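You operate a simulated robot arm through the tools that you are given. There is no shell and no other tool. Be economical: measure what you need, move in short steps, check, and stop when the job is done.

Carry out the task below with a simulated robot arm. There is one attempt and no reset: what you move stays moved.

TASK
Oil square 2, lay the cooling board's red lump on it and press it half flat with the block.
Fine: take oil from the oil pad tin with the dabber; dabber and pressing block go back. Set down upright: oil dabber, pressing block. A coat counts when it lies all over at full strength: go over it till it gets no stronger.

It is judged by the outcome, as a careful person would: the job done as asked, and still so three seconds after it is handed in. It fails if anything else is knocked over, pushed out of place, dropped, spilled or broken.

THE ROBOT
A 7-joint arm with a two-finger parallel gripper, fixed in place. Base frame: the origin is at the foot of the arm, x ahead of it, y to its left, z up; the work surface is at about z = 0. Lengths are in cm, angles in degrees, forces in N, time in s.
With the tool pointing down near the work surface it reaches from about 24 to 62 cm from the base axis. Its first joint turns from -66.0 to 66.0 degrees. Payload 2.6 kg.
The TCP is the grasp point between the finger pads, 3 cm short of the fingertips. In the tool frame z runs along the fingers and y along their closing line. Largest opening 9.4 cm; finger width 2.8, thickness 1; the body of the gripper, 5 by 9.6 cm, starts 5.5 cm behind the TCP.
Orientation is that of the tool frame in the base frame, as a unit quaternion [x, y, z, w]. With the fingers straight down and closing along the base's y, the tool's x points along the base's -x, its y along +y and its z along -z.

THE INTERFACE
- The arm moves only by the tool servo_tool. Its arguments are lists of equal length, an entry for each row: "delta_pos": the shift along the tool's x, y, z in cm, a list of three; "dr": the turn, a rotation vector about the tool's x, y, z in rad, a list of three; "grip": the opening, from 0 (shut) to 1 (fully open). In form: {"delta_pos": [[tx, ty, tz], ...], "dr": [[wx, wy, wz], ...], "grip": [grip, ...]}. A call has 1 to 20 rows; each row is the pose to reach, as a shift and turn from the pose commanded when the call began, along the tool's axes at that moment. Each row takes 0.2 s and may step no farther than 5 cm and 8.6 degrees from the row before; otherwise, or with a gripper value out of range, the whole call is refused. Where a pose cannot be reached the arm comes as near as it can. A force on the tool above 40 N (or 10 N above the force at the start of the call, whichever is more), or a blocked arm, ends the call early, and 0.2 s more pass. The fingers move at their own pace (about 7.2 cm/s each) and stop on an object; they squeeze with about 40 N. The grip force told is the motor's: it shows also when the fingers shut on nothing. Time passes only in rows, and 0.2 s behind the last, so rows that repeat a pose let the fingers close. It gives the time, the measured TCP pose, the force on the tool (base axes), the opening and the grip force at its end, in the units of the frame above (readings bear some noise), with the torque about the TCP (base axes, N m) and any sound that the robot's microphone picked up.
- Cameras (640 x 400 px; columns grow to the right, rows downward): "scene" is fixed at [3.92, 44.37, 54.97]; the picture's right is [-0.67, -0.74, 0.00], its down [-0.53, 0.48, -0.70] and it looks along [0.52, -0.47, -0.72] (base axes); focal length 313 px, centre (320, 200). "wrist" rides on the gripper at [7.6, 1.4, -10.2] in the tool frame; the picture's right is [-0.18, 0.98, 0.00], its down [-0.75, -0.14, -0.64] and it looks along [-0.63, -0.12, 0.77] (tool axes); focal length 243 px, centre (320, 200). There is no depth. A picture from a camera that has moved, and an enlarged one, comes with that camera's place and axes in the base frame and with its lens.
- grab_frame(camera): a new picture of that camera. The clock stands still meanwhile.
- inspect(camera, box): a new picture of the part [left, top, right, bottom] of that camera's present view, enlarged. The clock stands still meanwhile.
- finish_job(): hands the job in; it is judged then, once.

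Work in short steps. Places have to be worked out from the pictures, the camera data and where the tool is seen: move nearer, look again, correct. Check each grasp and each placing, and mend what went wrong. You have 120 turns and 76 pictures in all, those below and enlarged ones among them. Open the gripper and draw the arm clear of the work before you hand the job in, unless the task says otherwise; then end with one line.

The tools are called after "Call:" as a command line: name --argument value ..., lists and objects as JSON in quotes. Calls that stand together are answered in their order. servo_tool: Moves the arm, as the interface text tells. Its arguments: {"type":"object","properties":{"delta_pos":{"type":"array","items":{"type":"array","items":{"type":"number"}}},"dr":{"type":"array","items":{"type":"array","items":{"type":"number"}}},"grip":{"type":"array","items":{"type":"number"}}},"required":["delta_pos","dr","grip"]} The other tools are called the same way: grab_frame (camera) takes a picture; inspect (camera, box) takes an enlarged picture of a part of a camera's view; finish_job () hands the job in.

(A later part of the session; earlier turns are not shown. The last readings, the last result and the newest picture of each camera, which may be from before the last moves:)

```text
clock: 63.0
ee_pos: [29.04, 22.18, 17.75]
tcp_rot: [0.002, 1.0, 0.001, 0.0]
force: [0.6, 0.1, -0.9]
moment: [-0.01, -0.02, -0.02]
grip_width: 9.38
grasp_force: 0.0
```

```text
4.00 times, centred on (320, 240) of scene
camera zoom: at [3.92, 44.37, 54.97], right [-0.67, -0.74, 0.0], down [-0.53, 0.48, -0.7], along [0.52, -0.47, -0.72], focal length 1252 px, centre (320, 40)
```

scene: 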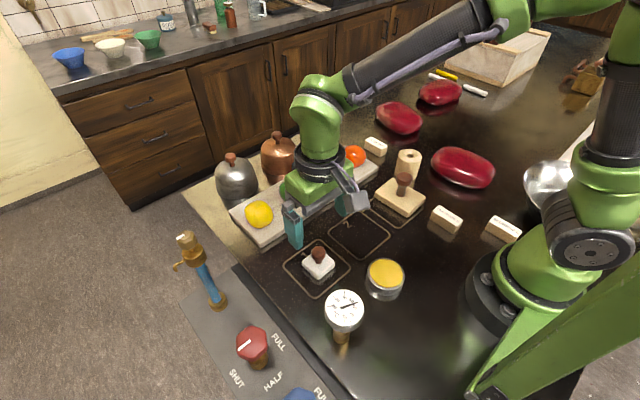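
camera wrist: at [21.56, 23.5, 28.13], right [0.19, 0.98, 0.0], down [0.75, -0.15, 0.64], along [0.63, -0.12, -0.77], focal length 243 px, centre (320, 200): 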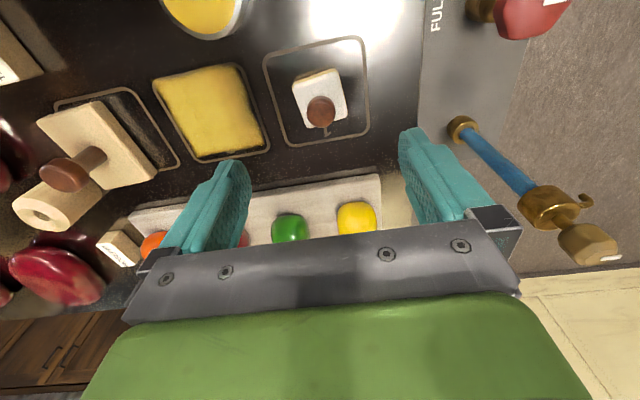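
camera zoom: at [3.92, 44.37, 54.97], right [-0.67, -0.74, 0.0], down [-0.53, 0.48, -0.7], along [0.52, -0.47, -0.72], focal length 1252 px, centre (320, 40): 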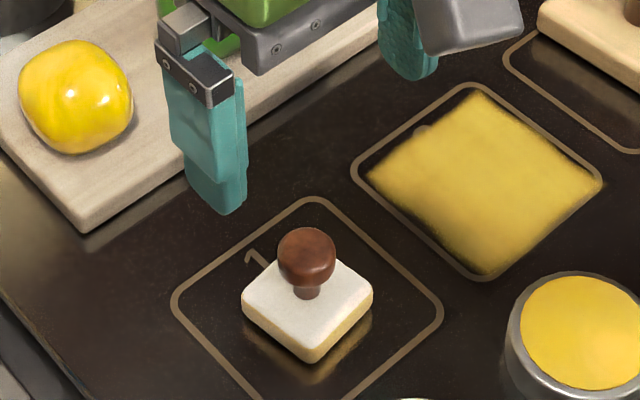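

Dabber is upright on its spot and the coat is uniform. Next I'll go above the red lump.

Call:
servo_tool --delta_pos '[[-3, -3, -1], [-6, -6, -1], [-9, -9, -1], [-12, -12, -1], [-15, -15, -1], [-17.6, -17.8, -1], [-17.6, -17.8, -1]]' --dr '[[0, 0, 0], [0, 0, 0], [0, 0, 0], [0, 0, 0], [0, 0, 0], [0, 0, 0], [0, 0, 0]]' --grip '[1, 1, 1, 1, 1, 1, 1]'

Call:
grab_frame --camera "wrist"

Call:
grab_frame --camera "scene"

```text
clock: 64.6
ee_pos: [46.64, 4.06, 18.54]
tcp_rot: [0.003, 1.0, 0.002, -0.002]
force: [0.7, 0.0, -0.7]
moment: [-0.01, 0.0, 0.03]
grip_width: 9.43
grasp_force: 0.0
```

```text
45 pictures are left
camera wrist: at [39.17, 5.45, 28.96], right [0.19, 0.98, 0.0], down [0.75, -0.15, 0.64], along [0.63, -0.12, -0.77], focal length 243 px, centre (320, 200)
```

wrist: 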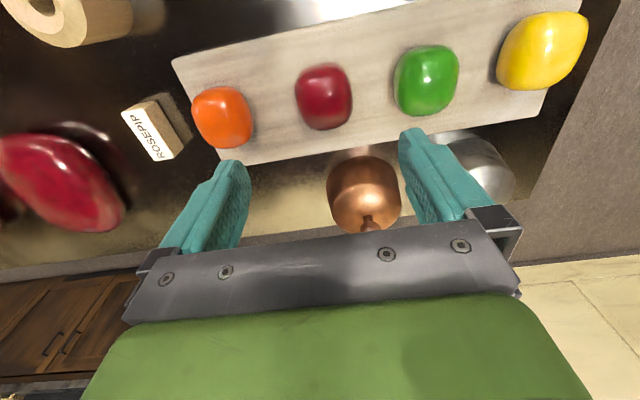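

```text
44 pictures are left
```

scene: 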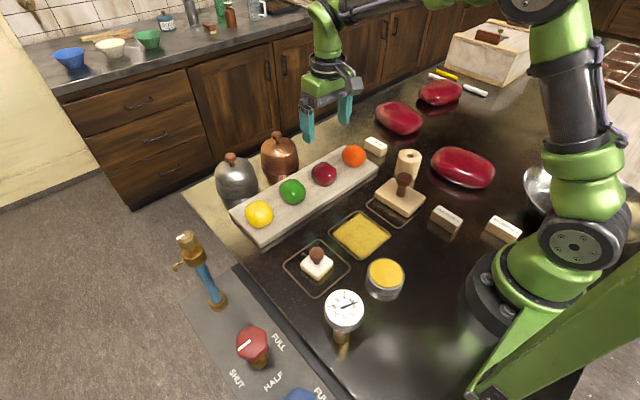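

Red lump centre about (46.7, 4.4), roughly 5 cm wide. Board top is about 1.6, and there's room for the fingers on both sides. Lowering to z ≈ 8 first, then checking.

Call:
servo_tool --delta_pos '[[0, 0.3, 3], [0, 0.3, 6], [0, 0.3, 9], [0, 0.3, 10.5], [0, 0.3, 10.5]]' --dr '[[0, 0, 0], [0, 0, 0], [0, 0, 0], [0, 0, 0], [0, 0, 0]]' --grip '[0.9, 0.85, 0.85, 0.85, 0.85]'

Call:
grab_frame --camera "wrist"

Call:
inspect --camera "scene" --box '[250, 120, 410, 220]'

```text
clock: 65.8
ee_pos: [46.71, 4.44, 8.03]
tcp_rot: [0.003, 1.0, 0.001, 0.0]
force: [0.3, -0.3, -0.3]
moment: [-0.03, 0.01, 0.01]
grip_width: 7.98
grasp_force: 0.2
```

```text
43 pictures are left
camera wrist: at [39.03, 5.84, 18.39], right [0.19, 0.98, 0.0], down [0.75, -0.15, 0.64], along [0.63, -0.12, -0.77], focal length 243 px, centre (320, 200)
```

wrist: 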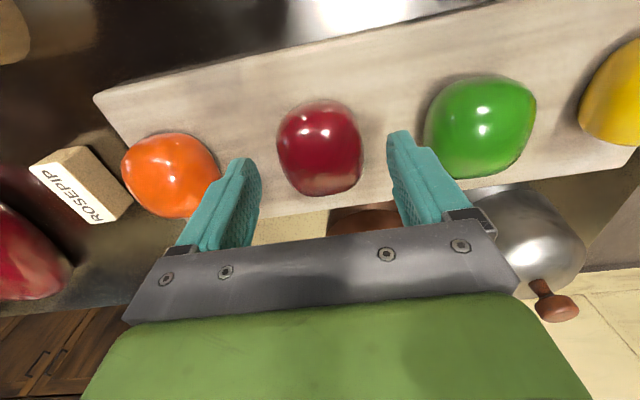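

```text
4.00 times, centred on (330, 170) of scene
camera zoom: at [3.92, 44.37, 54.97], right [-0.67, -0.74, 0.0], down [-0.53, 0.48, -0.7], along [0.52, -0.47, -0.72], focal length 1252 px, centre (280, 320)
```

zoom: 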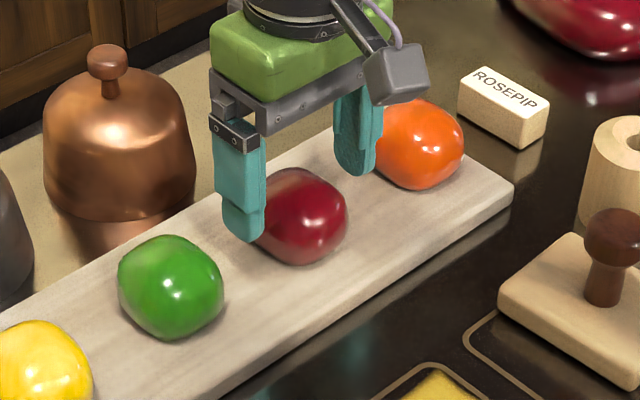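

Lump sits centred between the fingers. I'll lower to z ≈ 5.4 and close softly.

Call:
servo_tool --delta_pos '[[0, 0, 1.5], [0, 0, 2.6], [0, 0, 2.6], [0, 0, 2.6], [0, 0, 2.6], [0, 0, 2.6]]' --dr '[[0, 0, 0], [0, 0, 0], [0, 0, 0], [0, 0, 0], [0, 0, 0], [0, 0, 0]]' --grip '[0.85, 0.85, 0.65, 0.58, 0.54, 0.54]'

Call:
grab_frame --camera "wrist"

```text
clock: 67.2
ee_pos: [46.35, 4.6, 5.46]
tcp_rot: [0.003, 1.0, 0.001, -0.001]
force: [-0.1, 0.0, 0.2]
moment: [-0.01, -0.01, 0.0]
grip_width: 5.5
grasp_force: 39.7
```

```text
41 pictures are left
camera wrist: at [39.01, 5.89, 15.82], right [0.19, 0.98, 0.0], down [0.75, -0.15, 0.64], along [0.63, -0.12, -0.77], focal length 243 px, centre (320, 200)
```

wrist: 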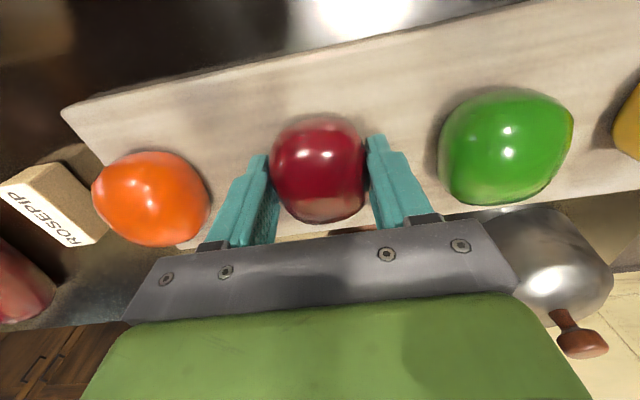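

Fingers stopped at 5.5 cm, gripping. I'll lift and check the hold.

Call:
servo_tool --delta_pos '[[0, 0, -1], [0, 0, -3], [0, 0, -5], [0, 0, -7], [0, 0, -7]]' --dr '[[0, 0, 0], [0, 0, 0], [0, 0, 0], [0, 0, 0], [0, 0, 0]]' --grip '[0.54, 0.54, 0.54, 0.54, 0.54]'

Call:
grab_frame --camera "scene"

```text
clock: 68.4
ee_pos: [46.65, 4.67, 12.55]
tcp_rot: [0.003, 1.0, 0.001, -0.001]
force: [-1.1, 0.4, -1.7]
moment: [0.02, -0.01, -0.01]
grip_width: 5.49
grasp_force: 40.2
```

```text
40 pictures are left
```

scene: 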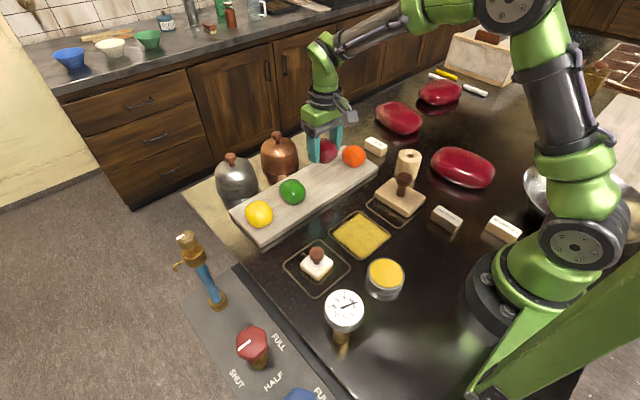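

Held firm. Carrying it over square 2, aiming at (29.75, 9.3).

Call:
servo_tool --delta_pos '[[3.2, 0.9, -1], [6.4, 1.8, -1], [9.6, 2.7, -1], [12.8, 3.6, -1], [15, 4.2, -0.5], [16.9, 4.65, 0], [16.9, 4.65, 2], [16.9, 4.65, 4], [16.9, 4.65, 4]]' --dr '[[0, 0, 0], [0, 0, 0], [0, 0, 0], [0, 0, 0], [0, 0, 0], [0, 0, 0], [0, 0, 0], [0, 0, 0], [0, 0, 0]]' --grip '[0.54, 0.54, 0.54, 0.54, 0.54, 0.54, 0.54, 0.54, 0.54]'

Call:
grab_frame --camera "wrist"

Call:
inspect --camera "scene" --box '[290, 170, 450, 270]'

```text
clock: 70.4
ee_pos: [29.75, 9.25, 8.55]
tcp_rot: [0.003, 1.0, 0.001, 0.0]
force: [0.3, -0.2, -0.1]
moment: [0.02, -0.03, -0.03]
grip_width: 5.48
grasp_force: 40.0
```

```text
39 pictures are left
camera wrist: at [22.16, 10.62, 18.81], right [0.19, 0.98, 0.0], down [0.75, -0.15, 0.64], along [0.63, -0.12, -0.77], focal length 243 px, centre (320, 200)
```

wrist: 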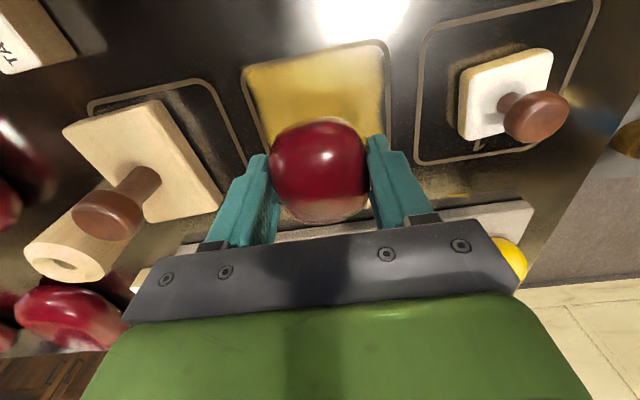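

```text
4.00 times, centred on (370, 220) of scene
camera zoom: at [3.92, 44.37, 54.97], right [-0.67, -0.74, 0.0], down [-0.53, 0.48, -0.7], along [0.52, -0.47, -0.72], focal length 1252 px, centre (120, 120)
```

zoom: 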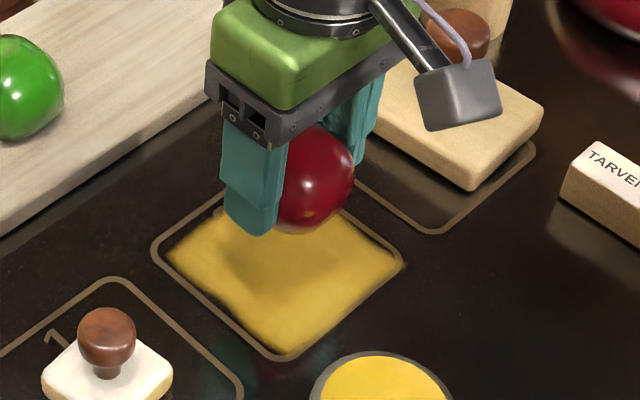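

Call:
servo_tool --delta_pos '[[0, 0, 2], [0, 0, 3.8], [0, 0, 4.2], [0, 0, 4.5], [0, 0, 4.7]]' --dr '[[0, 0, 0], [0, 0, 0], [0, 0, 0], [0, 0, 0], [0, 0, 0]]' --grip '[0.54, 0.54, 0.54, 0.54, 0.54]'

```text
clock: 71.6
ee_pos: [29.7, 9.25, 3.81]
tcp_rot: [0.003, 1.0, 0.001, -0.002]
force: [-0.5, 0.0, -0.5]
moment: [-0.04, 0.01, 0.03]
grip_width: 5.5
grasp_force: 40.4
```

Call:
servo_tool --delta_pos '[[0, 0, 0.1], [0, 0, 0.2], [0, 0, 0.3], [0, 0, 0.3]]' --dr '[[0, 0, 0], [0, 0, 0], [0, 0, 0], [0, 0, 0]]' --grip '[0.54, 0.54, 0.54, 0.54]'

Call:
inspect --camera "scene" --box '[310, 180, 420, 250]'

```text
clock: 72.6
ee_pos: [29.72, 9.06, 3.46]
tcp_rot: [0.003, 1.0, 0.001, 0.0]
force: [-11.3, 1.0, 36.9]
moment: [0.08, 0.18, 0.1]
grip_width: 5.51
grasp_force: 40.1
```

```text
5.71 times, centred on (365, 215) of scene
camera zoom: at [3.91, 44.37, 54.98], right [-0.67, -0.74, 0.0], down [-0.53, 0.48, -0.7], along [0.52, -0.47, -0.72], focal length 1788 px, centre (63, 114)
```

zoom: 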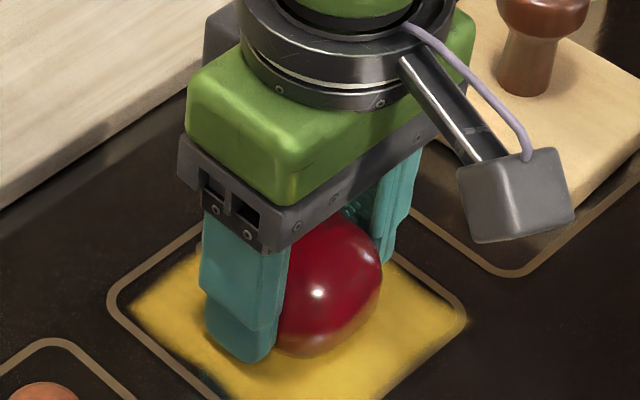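

On the coat at 37 N. I'll ease off, release and rise.

Call:
servo_tool --delta_pos '[[0, 0, -0.1], [0, 0, -0.1], [0, 0, -0.1], [0, 0, -0.1], [0, 0, -2], [0, 0, -5], [0, 0, -8], [0, 0, -11], [0, 0, -12.5]]' --dr '[[0, 0, 0], [0, 0, 0], [0, 0, 0], [0, 0, 0], [0, 0, 0], [0, 0, 0], [0, 0, 0], [0, 0, 0], [0, 0, 0]]' --grip '[0.54, 0.7, 0.85, 0.85, 0.85, 0.9, 1, 1, 1]'

Call:
grab_frame --camera "wrist"

Call:
inspect --camera "scene" --box '[290, 170, 450, 270]'

```text
clock: 74.6
ee_pos: [29.72, 9.25, 16.01]
tcp_rot: [0.002, 1.0, 0.002, -0.001]
force: [-0.1, 0.2, 0.1]
moment: [0.04, -0.02, -0.01]
grip_width: 9.4
grasp_force: 0.1
```

```text
36 pictures are left
camera wrist: at [22.17, 10.67, 26.3], right [0.19, 0.98, 0.0], down [0.75, -0.15, 0.64], along [0.63, -0.12, -0.77], focal length 243 px, centre (320, 200)
```

wrist: 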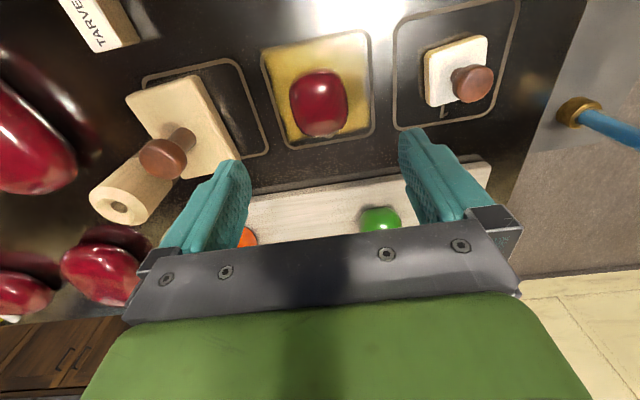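

```text
4.00 times, centred on (370, 220) of scene
camera zoom: at [3.92, 44.37, 54.97], right [-0.67, -0.74, 0.0], down [-0.53, 0.48, -0.7], along [0.52, -0.47, -0.72], focal length 1252 px, centre (120, 120)
```

zoom: 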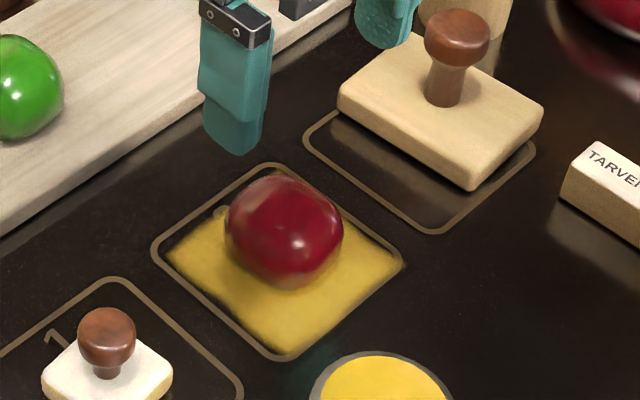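

Lump is on the coat near the middle. Two-view triangulation of the press block's height is inconsistent, so I'll move closer for another view before grasping it.

Call:
servo_tool --delta_pos '[[0, -3, -2], [0, -6, -4], [0, -9, -5], [0, -12, -5], [0, -12, -5]]' --dr '[[0, 0, 0], [0, 0, 0], [0, 0, 0], [0, 0, 0], [0, 0, 0]]' --grip '[1, 1, 1, 1, 1]'

Call:
grab_frame --camera "wrist"

Call:
inspect --camera "scene" --box '[350, 140, 450, 240]'

```text
clock: 75.8
ee_pos: [29.5, -2.83, 20.87]
tcp_rot: [0.003, 1.0, 0.001, -0.001]
force: [-0.6, 0.0, 0.0]
moment: [0.03, 0.02, 0.02]
grip_width: 9.4
grasp_force: 0.0
```

```text
34 pictures are left
camera wrist: at [21.96, -1.36, 31.31], right [0.19, 0.98, 0.0], down [0.75, -0.15, 0.64], along [0.63, -0.12, -0.77], focal length 243 px, centre (320, 200)
```

wrist: 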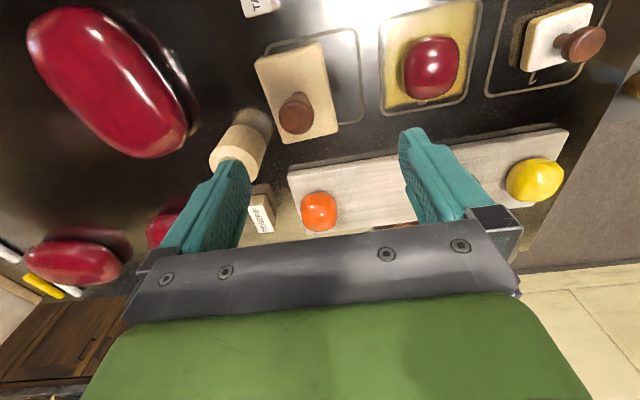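

```text
4.00 times, centred on (400, 190) of scene
camera zoom: at [3.92, 44.37, 54.97], right [-0.67, -0.74, 0.0], down [-0.53, 0.48, -0.7], along [0.52, -0.47, -0.72], focal length 1252 px, centre (0, 240)
```

zoom: 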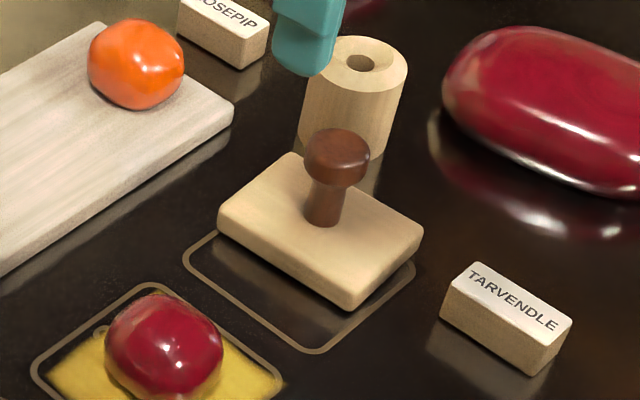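

Now consistent: the block stands on the table centred about (30, -5.2), knob top at z ≈ 8, plate top at about 2. I'll approach with the fingers partly open.

Call:
servo_tool --delta_pos '[[-0.4, -2.3, 1], [-0.4, -2.3, 4.5], [-0.4, -2.3, 8], [-0.4, -2.3, 10], [-0.4, -2.3, 10]]' --dr '[[0, 0, 0], [0, 0, 0], [0, 0, 0], [0, 0, 0], [0, 0, 0]]' --grip '[0.7, 0.65, 0.65, 0.65, 0.65]'

Call:
grab_frame --camera "wrist"

Call:
inspect --camera "scene" --box '[350, 140, 450, 240]'

```text
clock: 77.0
ee_pos: [30.01, -5.23, 10.76]
tcp_rot: [0.003, 1.0, 0.001, -0.001]
force: [0.0, -0.5, -0.2]
moment: [-0.01, 0.02, -0.04]
grip_width: 6.1
grasp_force: 0.1
```

```text
32 pictures are left
camera wrist: at [22.47, -3.92, 21.17], right [0.19, 0.98, 0.0], down [0.75, -0.15, 0.64], along [0.63, -0.12, -0.77], focal length 243 px, centre (320, 200)
```

wrist: 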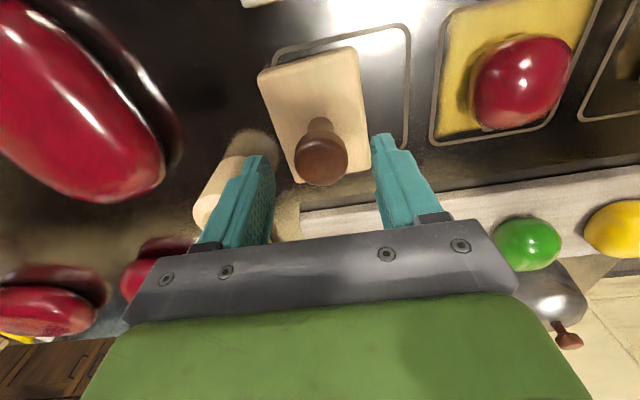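

```text
4.00 times, centred on (400, 190) of scene
camera zoom: at [3.93, 44.37, 54.97], right [-0.67, -0.74, 0.0], down [-0.53, 0.48, -0.7], along [0.52, -0.47, -0.72], focal length 1252 px, centre (0, 240)
```

zoom: 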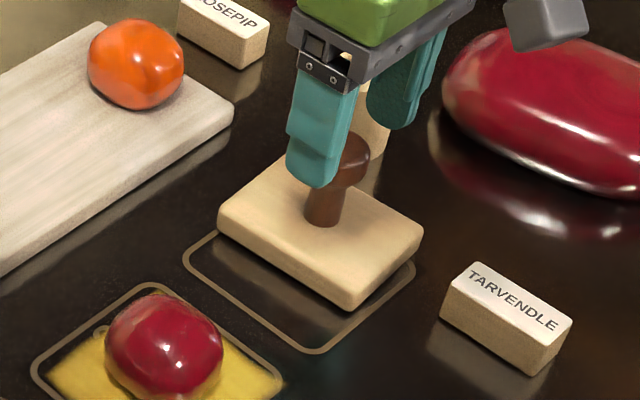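

Knob is centred between the fingers. I'll lower so the fingertips stop just above the plate, then close.

Call:
servo_tool --delta_pos '[[-0.2, -0.1, 2], [-0.2, -0.1, 4], [-0.2, -0.1, 5], [-0.2, -0.1, 5.3], [-0.2, -0.1, 5.3]]' --dr '[[0, 0, 0], [0, 0, 0], [0, 0, 0], [0, 0, 0], [0, 0, 0]]' --grip '[0.65, 0.65, 0.65, 0.65, 0.65]'

Call:
inspect --camera "scene" --box '[350, 140, 450, 240]'

Call:
grab_frame --camera "wrist"

```text
clock: 78.2
ee_pos: [30.24, -5.21, 5.75]
tcp_rot: [0.002, 1.0, 0.001, -0.001]
force: [0.0, 0.9, 0.5]
moment: [-0.01, 0.02, -0.03]
grip_width: 6.11
grasp_force: 0.1
```

```text
4.00 times, centred on (400, 190) of scene
camera zoom: at [3.92, 44.37, 54.97], right [-0.67, -0.74, 0.0], down [-0.53, 0.48, -0.7], along [0.52, -0.47, -0.72], focal length 1252 px, centre (0, 240)
```

zoom: 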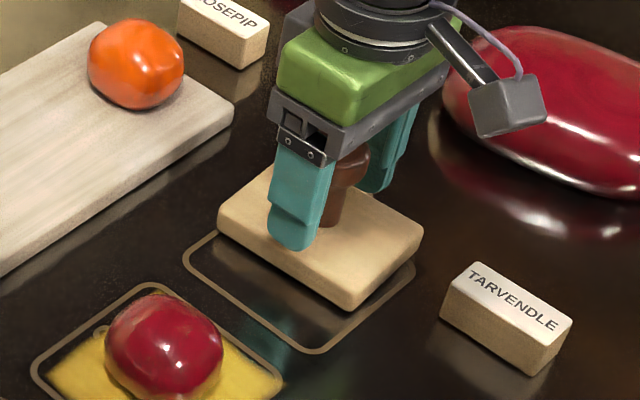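

```text
29 pictures are left
camera wrist: at [22.66, -3.81, 16.11], right [0.19, 0.98, 0.0], down [0.75, -0.15, 0.64], along [0.63, -0.12, -0.77], focal length 243 px, centre (320, 200)
```

wrist: 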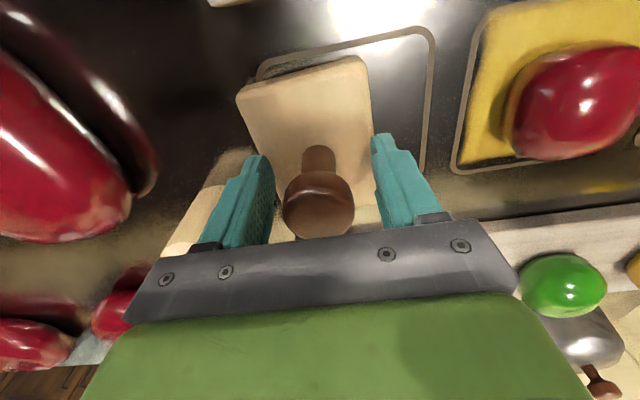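

Clearances look good. Closing on the knob.

Call:
servo_tool --delta_pos '[[0, 0, 0], [0, 0, 0], [0, 0, 0], [0, 0, 0], [0, 0, 0]]' --dr '[[0, 0, 0], [0, 0, 0], [0, 0, 0], [0, 0, 0], [0, 0, 0]]' --grip '[0.5, 0.3, 0, 0, 0]'

Call:
inspect --camera "scene" --box '[350, 140, 450, 240]'

```text
clock: 79.4
ee_pos: [30.23, -5.16, 5.81]
tcp_rot: [0.003, 1.0, 0.0, -0.002]
force: [0.3, 0.5, -0.2]
moment: [-0.02, -0.03, 0.02]
grip_width: 3.55
grasp_force: 39.9
```

```text
4.00 times, centred on (400, 190) of scene
camera zoom: at [3.92, 44.37, 54.97], right [-0.67, -0.74, 0.0], down [-0.53, 0.48, -0.7], along [0.52, -0.47, -0.72], focal length 1252 px, centre (0, 240)
```

zoom: 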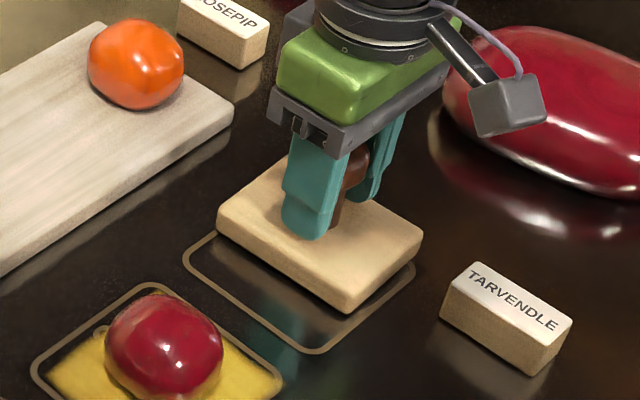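

Gripped at 3.55 cm with the block on the table at TCP z ≈ 5.75. I'll lift and carry it over the lump.

Call:
servo_tool --delta_pos '[[0, 0, -2], [0, 0, -4.5], [0, 0, -7.5], [0.1, 3, -8], [0.2, 6, -8], [0.2, 9, -8], [0.2, 12, -8], [0.2, 14.4, -8], [0.2, 14.4, -8]]' --dr '[[0, 0, 0], [0, 0, 0], [0, 0, 0], [0, 0, 0], [0, 0, 0], [0, 0, 0], [0, 0, 0], [0, 0, 0], [0, 0, 0]]' --grip '[0, 0, 0, 0, 0, 0, 0, 0, 0]'

Call:
inspect --camera "scene" --box '[290, 150, 450, 250]'

Call:
grab_frame --camera "wrist"

```text
clock: 81.4
ee_pos: [30.14, 9.33, 13.77]
tcp_rot: [0.003, 1.0, 0.002, -0.001]
force: [0.4, -0.2, -2.0]
moment: [-0.01, 0.02, 0.04]
grip_width: 3.57
grasp_force: 40.3
```

```text
4.00 times, centred on (370, 200) of scene
camera zoom: at [3.92, 44.37, 54.97], right [-0.67, -0.74, 0.0], down [-0.53, 0.48, -0.7], along [0.52, -0.47, -0.72], focal length 1252 px, centre (120, 200)
```

zoom: 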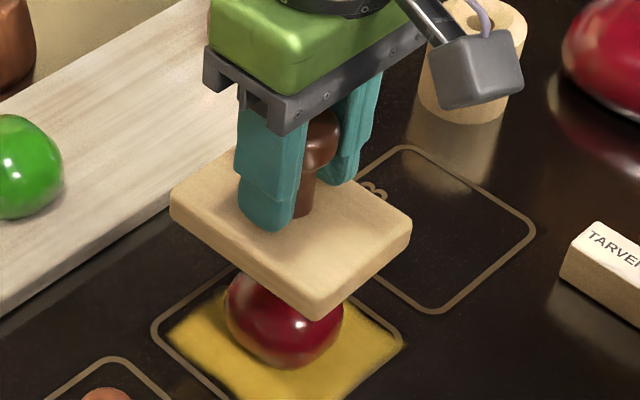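

```text
26 pictures are left
camera wrist: at [22.54, 10.72, 24.08], right [0.19, 0.98, 0.0], down [0.75, -0.15, 0.64], along [0.63, -0.12, -0.77], focal length 243 px, centre (320, 200)
```

wrist: 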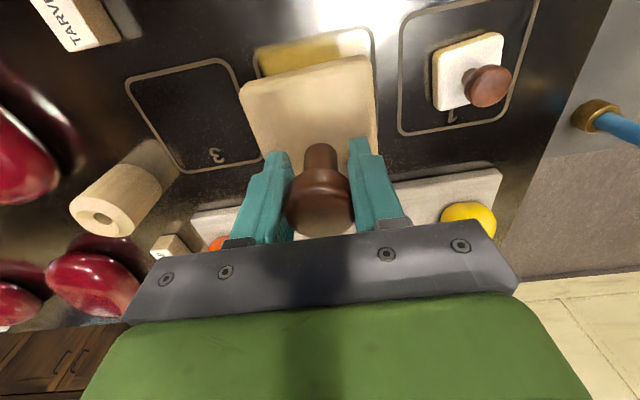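

Block is level and over the lump. Lowering until contact to get the lump's height.

Call:
servo_tool --delta_pos '[[0, 0, 1.5], [0, 0, 2.5], [0, 0, 3], [0, 0, 3.2]]' --dr '[[0, 0, 0], [0, 0, 0], [0, 0, 0], [0, 0, 0]]' --grip '[0, 0, 0, 0]'

Call:
servo_tool --delta_pos '[[0, 0, 0.1], [0, 0, 0.2], [0, 0, 0.3]]' --dr '[[0, 0, 0], [0, 0, 0], [0, 0, 0]]' --grip '[0, 0, 0]'

```text
clock: 82.4
ee_pos: [29.93, 9.27, 10.46]
tcp_rot: [0.003, 1.0, 0.001, -0.001]
force: [0.4, -1.2, 0.1]
moment: [-0.03, -0.02, 0.01]
grip_width: 3.55
grasp_force: 39.9
```

```text
clock: 83.2
ee_pos: [30.05, 9.15, 10.22]
tcp_rot: [0.003, 1.0, 0.001, -0.002]
force: [0.3, -0.7, -1.2]
moment: [-0.01, 0.0, -0.05]
grip_width: 3.52
grasp_force: 39.7
```

Call:
servo_tool --delta_pos '[[0, 0, 0.1], [0, 0, 0.2], [0, 0, 0.3]]' --dr '[[0, 0, 0], [0, 0, 0], [0, 0, 0]]' --grip '[0, 0, 0]'

Call:
inspect --camera "scene" --box '[310, 180, 420, 250]'

```text
clock: 84.0
ee_pos: [30.13, 9.13, 9.82]
tcp_rot: [0.004, 1.0, 0.001, -0.001]
force: [-0.2, -0.5, -2.2]
moment: [0.02, -0.01, -0.01]
grip_width: 3.5
grasp_force: 40.4
```

```text
5.71 times, centred on (365, 215) of scene
camera zoom: at [3.93, 44.37, 54.97], right [-0.67, -0.74, 0.0], down [-0.53, 0.48, -0.7], along [0.52, -0.47, -0.72], focal length 1788 px, centre (63, 114)
```

zoom: 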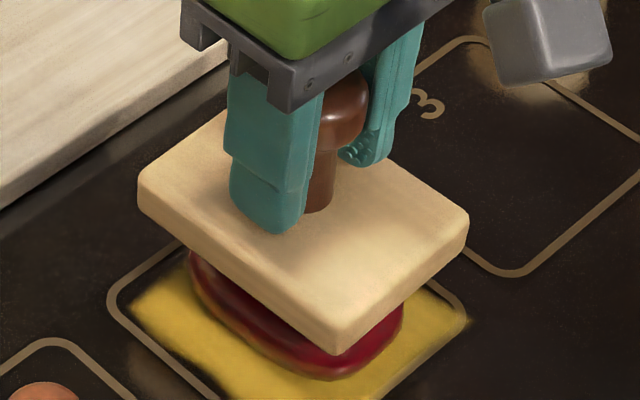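

The lump already looks wider than before, though I read almost no force. I'll lift the block away toward square 3 and measure the lump's shape.

Call:
servo_tool --delta_pos '[[0, 0, -2], [0, 0, -4.5], [0, -3, -4.5], [0, -6, -4.5], [0, -9, -4.5], [0, -12, -4.5], [0, -12, -4.5]]' --dr '[[0, 0, 0], [0, 0, 0], [0, 0, 0], [0, 0, 0], [0, 0, 0], [0, 0, 0], [0, 0, 0]]' --grip '[0, 0, 0, 0, 0, 0, 0]'

Call:
inspect --camera "scene" --box '[310, 180, 420, 250]'

Call:
grab_frame --camera "wrist"

```text
clock: 85.6
ee_pos: [30.12, -2.86, 14.59]
tcp_rot: [0.003, 1.0, 0.001, -0.001]
force: [-0.2, 0.0, -1.2]
moment: [0.0, -0.04, -0.01]
grip_width: 3.5
grasp_force: 40.2
```

```text
5.71 times, centred on (365, 215) of scene
camera zoom: at [3.93, 44.37, 54.97], right [-0.67, -0.74, 0.0], down [-0.53, 0.48, -0.7], along [0.52, -0.47, -0.72], focal length 1788 px, centre (63, 114)
```

zoom: 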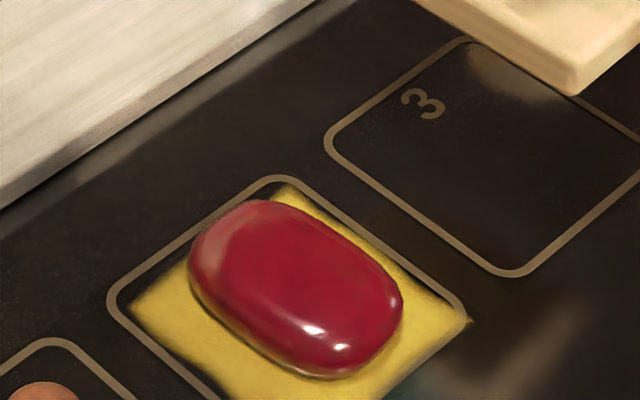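

```text
23 pictures are left
camera wrist: at [22.56, -1.45, 24.9], right [0.19, 0.98, 0.0], down [0.75, -0.15, 0.64], along [0.63, -0.12, -0.77], focal length 243 px, centre (320, 200)
```

wrist: 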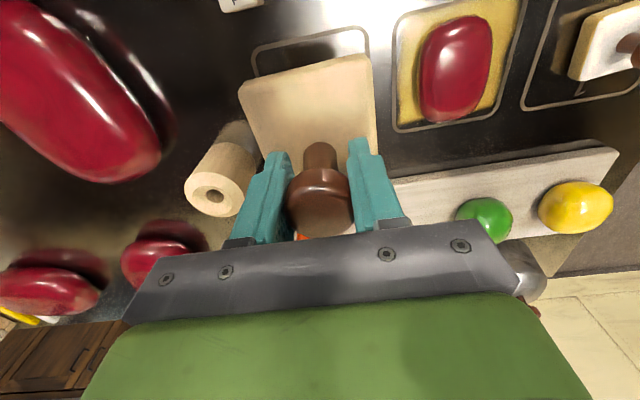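

The lump is now about 8 × 6 cm and flattens kinematically with almost no force, so "half" depends on its original height. The green lump looks the same size, so I'll tilt the wrist to look at it from a low angle and measure that height.

Call:
servo_tool --delta_pos '[[-2, 2, -1], [-4, 4, -1], [-5, 6, 0], [-5.5, 7, 1], [-6, 7, 2], [-6, 7, 2.5], [-6, 7, 2.5]]' --dr '[[0, -0.1, 0], [0, -0.2, 0], [0, -0.3, 0], [0, -0.4, 0], [0, -0.5, 0], [0, -0.524, 0], [0, -0.524, 0]]' --grip '[0, 0, 0, 0, 0, 0, 0]'

Call:
grab_frame --camera "wrist"

```text
clock: 87.2
ee_pos: [36.13, 4.08, 11.98]
tcp_rot: [0.003, 0.966, 0.0, 0.259]
force: [-0.3, 0.0, -0.7]
moment: [-0.01, 0.01, -0.02]
grip_width: 3.48
grasp_force: 40.1
```

```text
22 pictures are left
camera wrist: at [24.44, 5.54, 17.13], right [0.16, 0.98, 0.09], down [0.33, -0.14, 0.93], along [0.93, -0.12, -0.35], focal length 243 px, centre (320, 200)
```

wrist: 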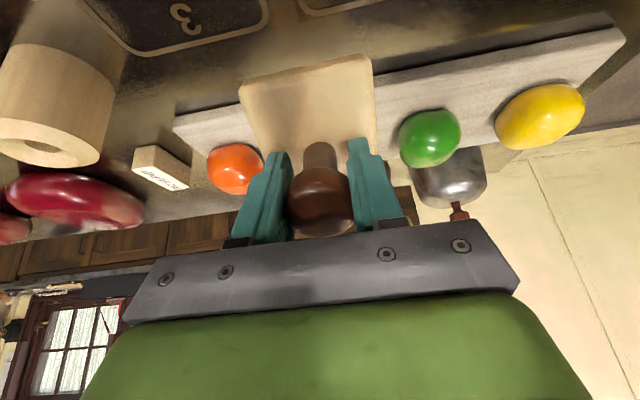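

Call:
inspect --camera "wrist" --box '[370, 80, 530, 180]'

```text
4.00 times, centred on (450, 130) of wrist
camera zoom: at [24.44, 5.54, 17.13], right [0.16, 0.98, 0.09], down [0.33, -0.14, 0.93], along [0.93, -0.12, -0.35], focal length 970 px, centre (-200, 480)
```

zoom: 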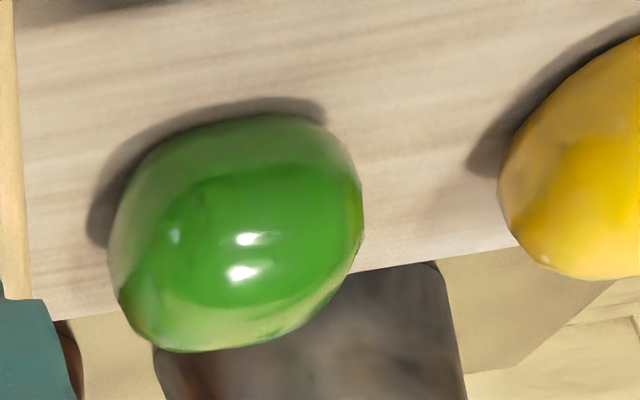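

The green lump measures about 5.0–5.2 cm tall, so half is about 2.6 cm. I'll go back upright over square 3 and touch the block on the table at its own spot to calibrate its bottom height.

Call:
servo_tool --delta_pos '[[0.3, -1.5, -2], [1, -3, -3.5], [2, -4.5, -4], [3, -6, -4], [4, -8, -3.8], [4.61, -9.3, -3.8], [4.61, -9.3, -3.8]]' --dr '[[0, 0.08, 0], [0, 0.18, 0], [0, 0.3, 0], [0, 0.42, 0], [0, 0.524, 0], [0, 0.524, 0], [0, 0.524, 0]]' --grip '[0, 0, 0, 0, 0, 0, 0]'

```text
clock: 88.8
ee_pos: [30.02, -5.05, 12.9]
tcp_rot: [0.003, 1.0, 0.002, -0.001]
force: [-1.2, -0.1, -2.2]
moment: [0.01, 0.0, -0.02]
grip_width: 3.5
grasp_force: 39.7
```

Call:
servo_tool --delta_pos '[[-0.15, -0.1, 3], [-0.15, -0.1, 5.5], [-0.15, -0.1, 6.6], [-0.15, -0.1, 6.9], [-0.15, -0.1, 6.9]]' --dr '[[0, 0, 0], [0, 0, 0], [0, 0, 0], [0, 0, 0], [0, 0, 0]]' --grip '[0, 0, 0, 0, 0]'

```text
clock: 90.0
ee_pos: [30.16, -5.11, 6.08]
tcp_rot: [0.003, 1.0, 0.0, -0.001]
force: [0.0, -0.5, -1.4]
moment: [0.01, 0.0, 0.02]
grip_width: 3.5
grasp_force: 40.4
```

Call:
servo_tool --delta_pos '[[0, 0, 0.1], [0, 0, 0.2], [0, 0, 0.3]]' --dr '[[0, 0, 0], [0, 0, 0], [0, 0, 0]]' --grip '[0, 0, 0]'

```text
clock: 90.8
ee_pos: [30.31, -5.11, 5.77]
tcp_rot: [0.003, 1.0, -0.001, 0.001]
force: [-3.4, -2.5, 12.5]
moment: [0.4, -0.48, 0.01]
grip_width: 3.5
grasp_force: 40.0
```

Block bottom is at TCP − 5.8, with no slip, so the lump is now about 4.0 cm tall. I'll go back and press to about 2.8 cm (TCP ≈ 8.6).

Call:
servo_tool --delta_pos '[[0, 0, -2], [0, 0, -4.5], [0, 0, -7], [0.2, 3, -7], [0.2, 6, -7], [0.2, 9, -7], [0.2, 12, -7], [0.2, 14.4, -7], [0.2, 14.4, -7], [0.2, 14.4, -5], [0.2, 14.4, -4.4], [0.2, 14.4, -4.0]]' --dr '[[0, 0, 0], [0, 0, 0], [0, 0, 0], [0, 0, 0], [0, 0, 0], [0, 0, 0], [0, 0, 0], [0, 0, 0], [0, 0, 0], [0, 0, 0], [0, 0, 0], [0, 0, 0]]' --grip '[0, 0, 0, 0, 0, 0, 0, 0, 0, 0, 0, 0]'

Call:
servo_tool --delta_pos '[[0, 0, 0.2], [0, 0, 0.4], [0, 0, 0.6], [0, 0, 0.8], [0, 0, 1.0], [0, 0, 1.1], [0, 0, 1.1]]' --dr '[[0, 0, 0], [0, 0, 0], [0, 0, 0], [0, 0, 0], [0, 0, 0], [0, 0, 0], [0, 0, 0]]' --grip '[0, 0, 0, 0, 0, 0, 0]'

Call:
inspect --camera "scene" --box '[310, 180, 420, 250]'

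```text
clock: 93.4
ee_pos: [29.97, 9.17, 9.89]
tcp_rot: [0.003, 1.0, 0.0, -0.001]
force: [0.5, 0.1, -1.3]
moment: [0.0, -0.01, 0.0]
grip_width: 3.48
grasp_force: 39.7
```

```text
clock: 95.0
ee_pos: [29.92, 9.14, 8.69]
tcp_rot: [0.002, 1.0, 0.001, 0.0]
force: [-0.8, 0.3, -1.7]
moment: [-0.02, 0.03, -0.04]
grip_width: 3.49
grasp_force: 39.9
```

```text
5.71 times, centred on (365, 215) of scene
camera zoom: at [3.93, 44.37, 54.97], right [-0.67, -0.74, 0.0], down [-0.53, 0.48, -0.7], along [0.52, -0.47, -0.72], focal length 1788 px, centre (63, 114)
```

zoom: 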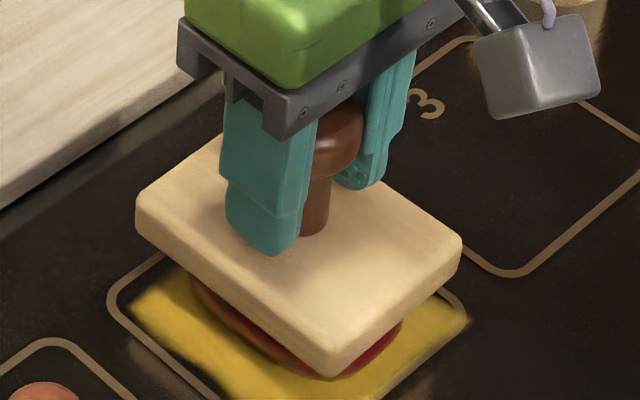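

The lump outline hasn't changed even with the plate at about 2.9 cm, so the lump was already at or below that height from the first touch. Before pressing any more I'll put the block back on its spot and measure the lump properly.

Call:
servo_tool --delta_pos '[[0, 0, -2], [0, 0, -4.3], [0, -3, -4.3], [0, -6, -4.3], [0, -9, -4.3], [0, -12, -4.3], [-0.2, -14.35, -4.3], [-0.2, -14.35, -4.3], [-0.2, -14.35, -1.5], [-0.2, -14.35, 1], [-0.2, -14.35, 2.4], [-0.2, -14.35, 2.7], [-0.2, -14.35, 2.7]]' --dr '[[0, 0, 0], [0, 0, 0], [0, 0, 0], [0, 0, 0], [0, 0, 0], [0, 0, 0], [0, 0, 0], [0, 0, 0], [0, 0, 0], [0, 0, 0], [0, 0, 0], [0, 0, 0], [0, 0, 0]]' --grip '[0, 0, 0, 0, 0, 0, 0, 0, 0, 0, 0, 0, 0]'

Call:
inspect --camera "scene" --box '[330, 150, 450, 250]'

```text
clock: 97.8
ee_pos: [30.21, -5.21, 5.9]
tcp_rot: [0.002, 1.0, 0.001, 0.0]
force: [0.2, -1.1, -1.2]
moment: [0.02, -0.06, 0.01]
grip_width: 3.46
grasp_force: 40.0
```

```text
4.00 times, centred on (390, 200) of scene
camera zoom: at [3.92, 44.37, 54.97], right [-0.67, -0.74, 0.0], down [-0.53, 0.48, -0.7], along [0.52, -0.47, -0.72], focal length 1252 px, centre (40, 200)
```

zoom: 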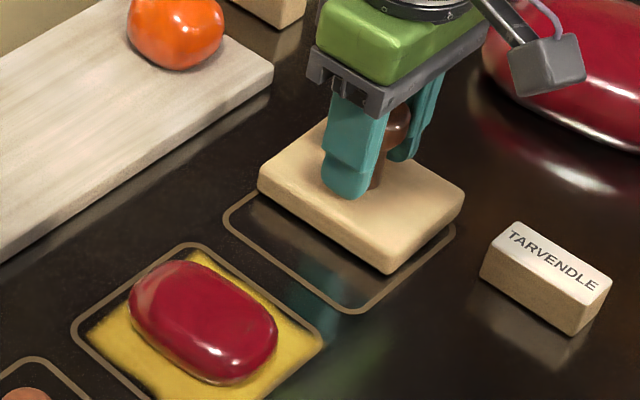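

Settling it onto the table, then releasing and rising.

Call:
servo_tool --delta_pos '[[0, 0, 0.06], [0, 0, 0.12], [0, 0, 0.12], [0, 0, 0.1], [0, 0, 0.1], [0, 0, 0.1], [0, 0, 0.1], [0, 0, -1.5], [0, 0, -4], [0, 0, -7], [0, 0, -10], [0, 0, -12]]' --dr '[[0, 0, 0], [0, 0, 0], [0, 0, 0], [0, 0, 0], [0, 0, 0], [0, 0, 0], [0, 0, 0], [0, 0, 0], [0, 0, 0], [0, 0, 0], [0, 0, 0], [0, 0, 0]]' --grip '[0, 0, 0, 0.45, 0.6, 0.65, 0.65, 0.65, 0.65, 0.7, 0.7, 0.7]'

Call:
inspect --camera "scene" --box '[330, 150, 450, 250]'

```text
clock: 100.4
ee_pos: [30.33, -5.23, 17.87]
tcp_rot: [0.002, 1.0, 0.001, 0.0]
force: [-0.6, -0.5, -0.1]
moment: [0.0, 0.03, 0.04]
grip_width: 6.57
grasp_force: 0.0
```

```text
4.00 times, centred on (390, 200) of scene
camera zoom: at [3.92, 44.37, 54.97], right [-0.67, -0.74, 0.0], down [-0.53, 0.48, -0.7], along [0.52, -0.47, -0.72], focal length 1252 px, centre (40, 200)
```

zoom: 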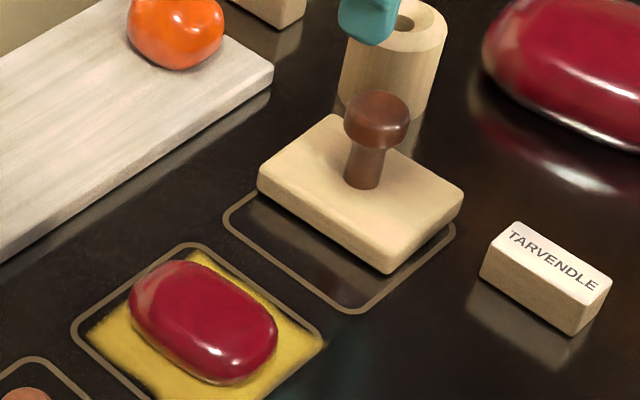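

Block stands on its spot. Now I'll yaw the tool 90° and move to the +y side for a low-angle look at the lump.

Call:
servo_tool --delta_pos '[[0, 2.3, -3], [0, 4.6, -4], [0, 6.9, -4], [0, 9.2, -4], [0, 11.5, -4], [0, 13.8, -4], [0, 16.1, -4], [0, 18.4, -4], [0, 20.7, -4], [0, 23, -4], [0, 25.2, -4], [0, 25.2, -4]]' --dr '[[0, 0, 0.14], [0, 0, 0.28], [0, 0, 0.42], [0, 0, 0.56], [0, 0, 0.7], [0, 0, 0.84], [0, 0, 0.98], [0, 0, 1.12], [0, 0, 1.26], [0, 0, 1.4], [0, 0, 1.5], [0, 0, 1.5]]' --grip '[0.7, 0.7, 0.7, 0.7, 0.7, 0.7, 0.7, 0.7, 0.7, 0.7, 0.7, 0.7]'

```text
clock: 103.0
ee_pos: [30.3, 20.07, 21.99]
tcp_rot: [0.684, 0.729, 0.0, -0.002]
force: [-0.5, 0.4, 0.6]
moment: [0.0, 0.04, -0.04]
grip_width: 6.57
grasp_force: 0.0
```

Call:
servo_tool --delta_pos '[[0, 0, 2], [0, 0, 4], [0, 0, 6], [0, 0, 8], [0, 0, 9], [0, 0, 9]]' --dr '[[0, -0.1, 0], [0, -0.22, 0], [0, -0.34, 0], [0, -0.46, 0], [0, -0.53, 0], [0, -0.53, 0]]' --grip '[0.7, 0.7, 0.7, 0.7, 0.7, 0.7]'

Call:
grab_frame --camera "wrist"

```text
clock: 104.4
ee_pos: [30.39, 19.94, 12.87]
tcp_rot: [0.66, 0.704, -0.179, 0.191]
force: [0.5, -0.1, 0.3]
moment: [0.0, 0.02, 0.01]
grip_width: 6.58
grasp_force: 0.1
```

```text
17 pictures are left
camera wrist: at [31.1, 31.75, 17.97], right [0.99, -0.09, 0.09], down [-0.12, -0.33, 0.94], along [-0.06, -0.94, -0.34], focal length 243 px, centre (320, 200)
```

wrist: 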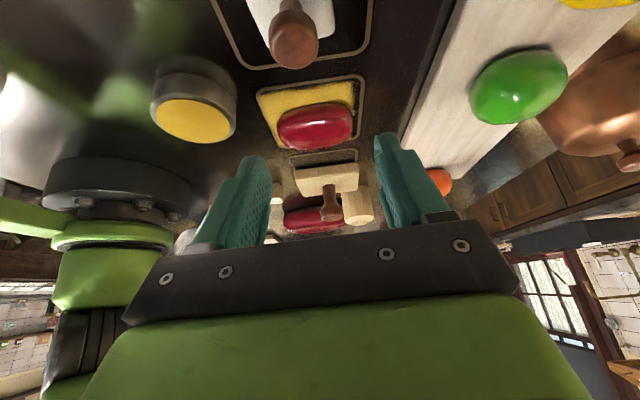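

Call:
inspect --camera "wrist" --box '[250, 75, 380, 156]'

Call:
inspect --camera "wrist" --box '[450, 30, 590, 140]'

```text
4.92 times, centred on (315, 116) of wrist
camera zoom: at [31.1, 31.75, 17.97], right [0.99, -0.09, 0.09], down [-0.12, -0.33, 0.94], along [-0.06, -0.94, -0.34], focal length 1194 px, centre (345, 616)
```

zoom: 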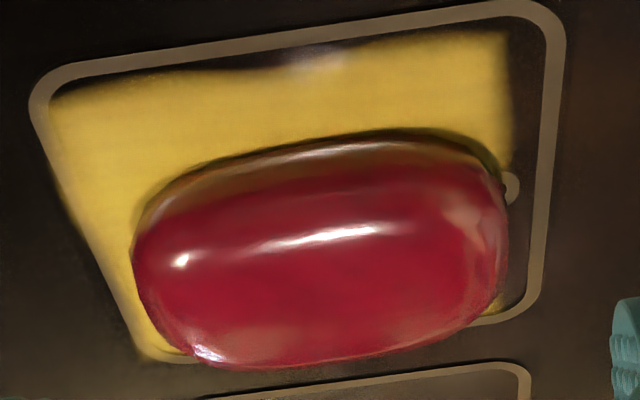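

```text
3.64 times, centred on (520, 85) of wrist
camera zoom: at [31.1, 31.75, 17.97], right [0.99, -0.09, 0.09], down [-0.12, -0.33, 0.94], along [-0.06, -0.94, -0.34], focal length 882 px, centre (-407, 618)
```

zoom: 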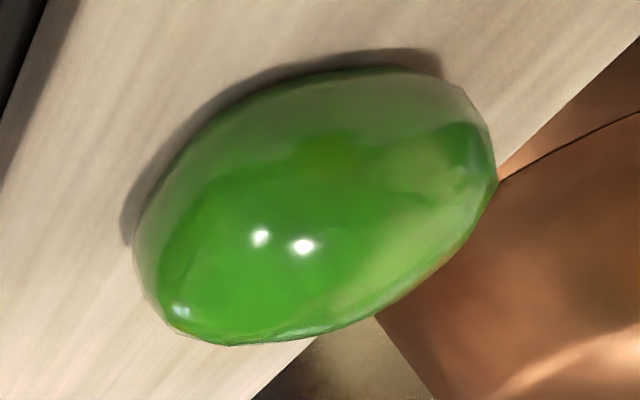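

Tangent-line geometry gives the pressed lump a height of about 2.65 cm. I need a firmer value for the original height, so I'll return upright and then look at the green lump nearly horizontally.

Call:
servo_tool --delta_pos '[[-0.9, 0, -1.5], [-1.9, 0, -3.1], [-2.8, 0, -4.7], [-3.7, 0, -6.3], [-4.55, 0, -7.76], [-4.55, 0, -7.76]]' --dr '[[0, 0.1, 0], [0, 0.22, 0], [0, 0.34, 0], [0, 0.46, 0], [0, 0.53, 0], [0, 0.53, 0]]' --grip '[0.7, 0.7, 0.7, 0.8, 0.9, 1]'

Call:
servo_tool --delta_pos '[[-0.6, 0.5, 0], [-1.2, 1, 0], [-1.8, 1.5, 0], [-2.4, 2, 0], [-3, 2.5, 0], [-3.6, 3, 0], [-4.2, 3.5, 0], [-4.8, 4, 0], [-5.4, 4.5, 0], [-6, 5, 0], [-6.5, 5.5, 0], [-6.5, 5.5, 0]]' --dr '[[0, 0, -0.14], [0, 0, -0.28], [0, 0, -0.42], [0, 0, -0.56], [0, 0, -0.7], [0, 0, -0.84], [0, 0, -0.98], [0, 0, -1.12], [0, 0, -1.26], [0, 0, -1.4], [0, 0, -1.5], [0, 0, -1.5]]' --grip '[1, 1, 1, 1, 1, 1, 1, 1, 1, 1, 1, 1]'

```text
clock: 105.8
ee_pos: [30.4, 19.93, 21.93]
tcp_rot: [0.683, 0.73, 0.001, -0.001]
force: [0.3, -0.1, -0.6]
moment: [0.04, -0.02, 0.03]
grip_width: 9.39
grasp_force: 0.1
```

```text
clock: 108.4
ee_pos: [36.39, 13.98, 21.85]
tcp_rot: [0.001, 1.0, 0.001, -0.001]
force: [0.8, 0.3, 0.1]
moment: [0.01, 0.01, 0.01]
grip_width: 9.38
grasp_force: 0.0
```

Call:
servo_tool --delta_pos '[[0, 0, 2.2], [0, 0, 4.4], [0, 0, 6.6], [0, 0, 8.8], [0, 0, 10.8], [0, 0, 12.8], [0, 0, 12.8]]' --dr '[[0, -0.13, 0], [0, -0.26, 0], [0, -0.39, 0], [0, -0.52, 0], [0, -0.65, 0], [0, -0.75, 0], [0, -0.75, 0]]' --grip '[1, 1, 1, 1, 1, 1, 1]'

Call:
inspect --camera "wrist" --box '[220, 100, 420, 225]'

```text
clock: 110.0
ee_pos: [36.26, 14.01, 9.07]
tcp_rot: [0.003, 0.931, -0.001, 0.365]
force: [-1.2, 0.4, -1.2]
moment: [-0.01, -0.01, -0.02]
grip_width: 9.39
grasp_force: 0.0
out of reach, approached as far as the arm can: row 5
```

```text
3.20 times, centred on (320, 162) of wrist
camera zoom: at [23.7, 15.36, 11.43], right [0.14, 0.98, 0.13], down [0.12, -0.14, 0.98], along [0.98, -0.12, -0.13], focal length 776 px, centre (320, 320)
```

zoom: 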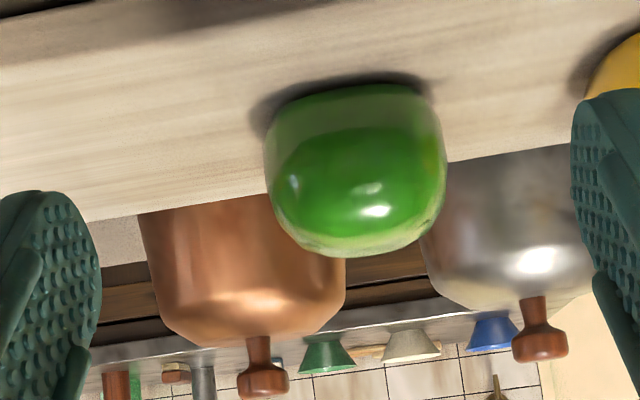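

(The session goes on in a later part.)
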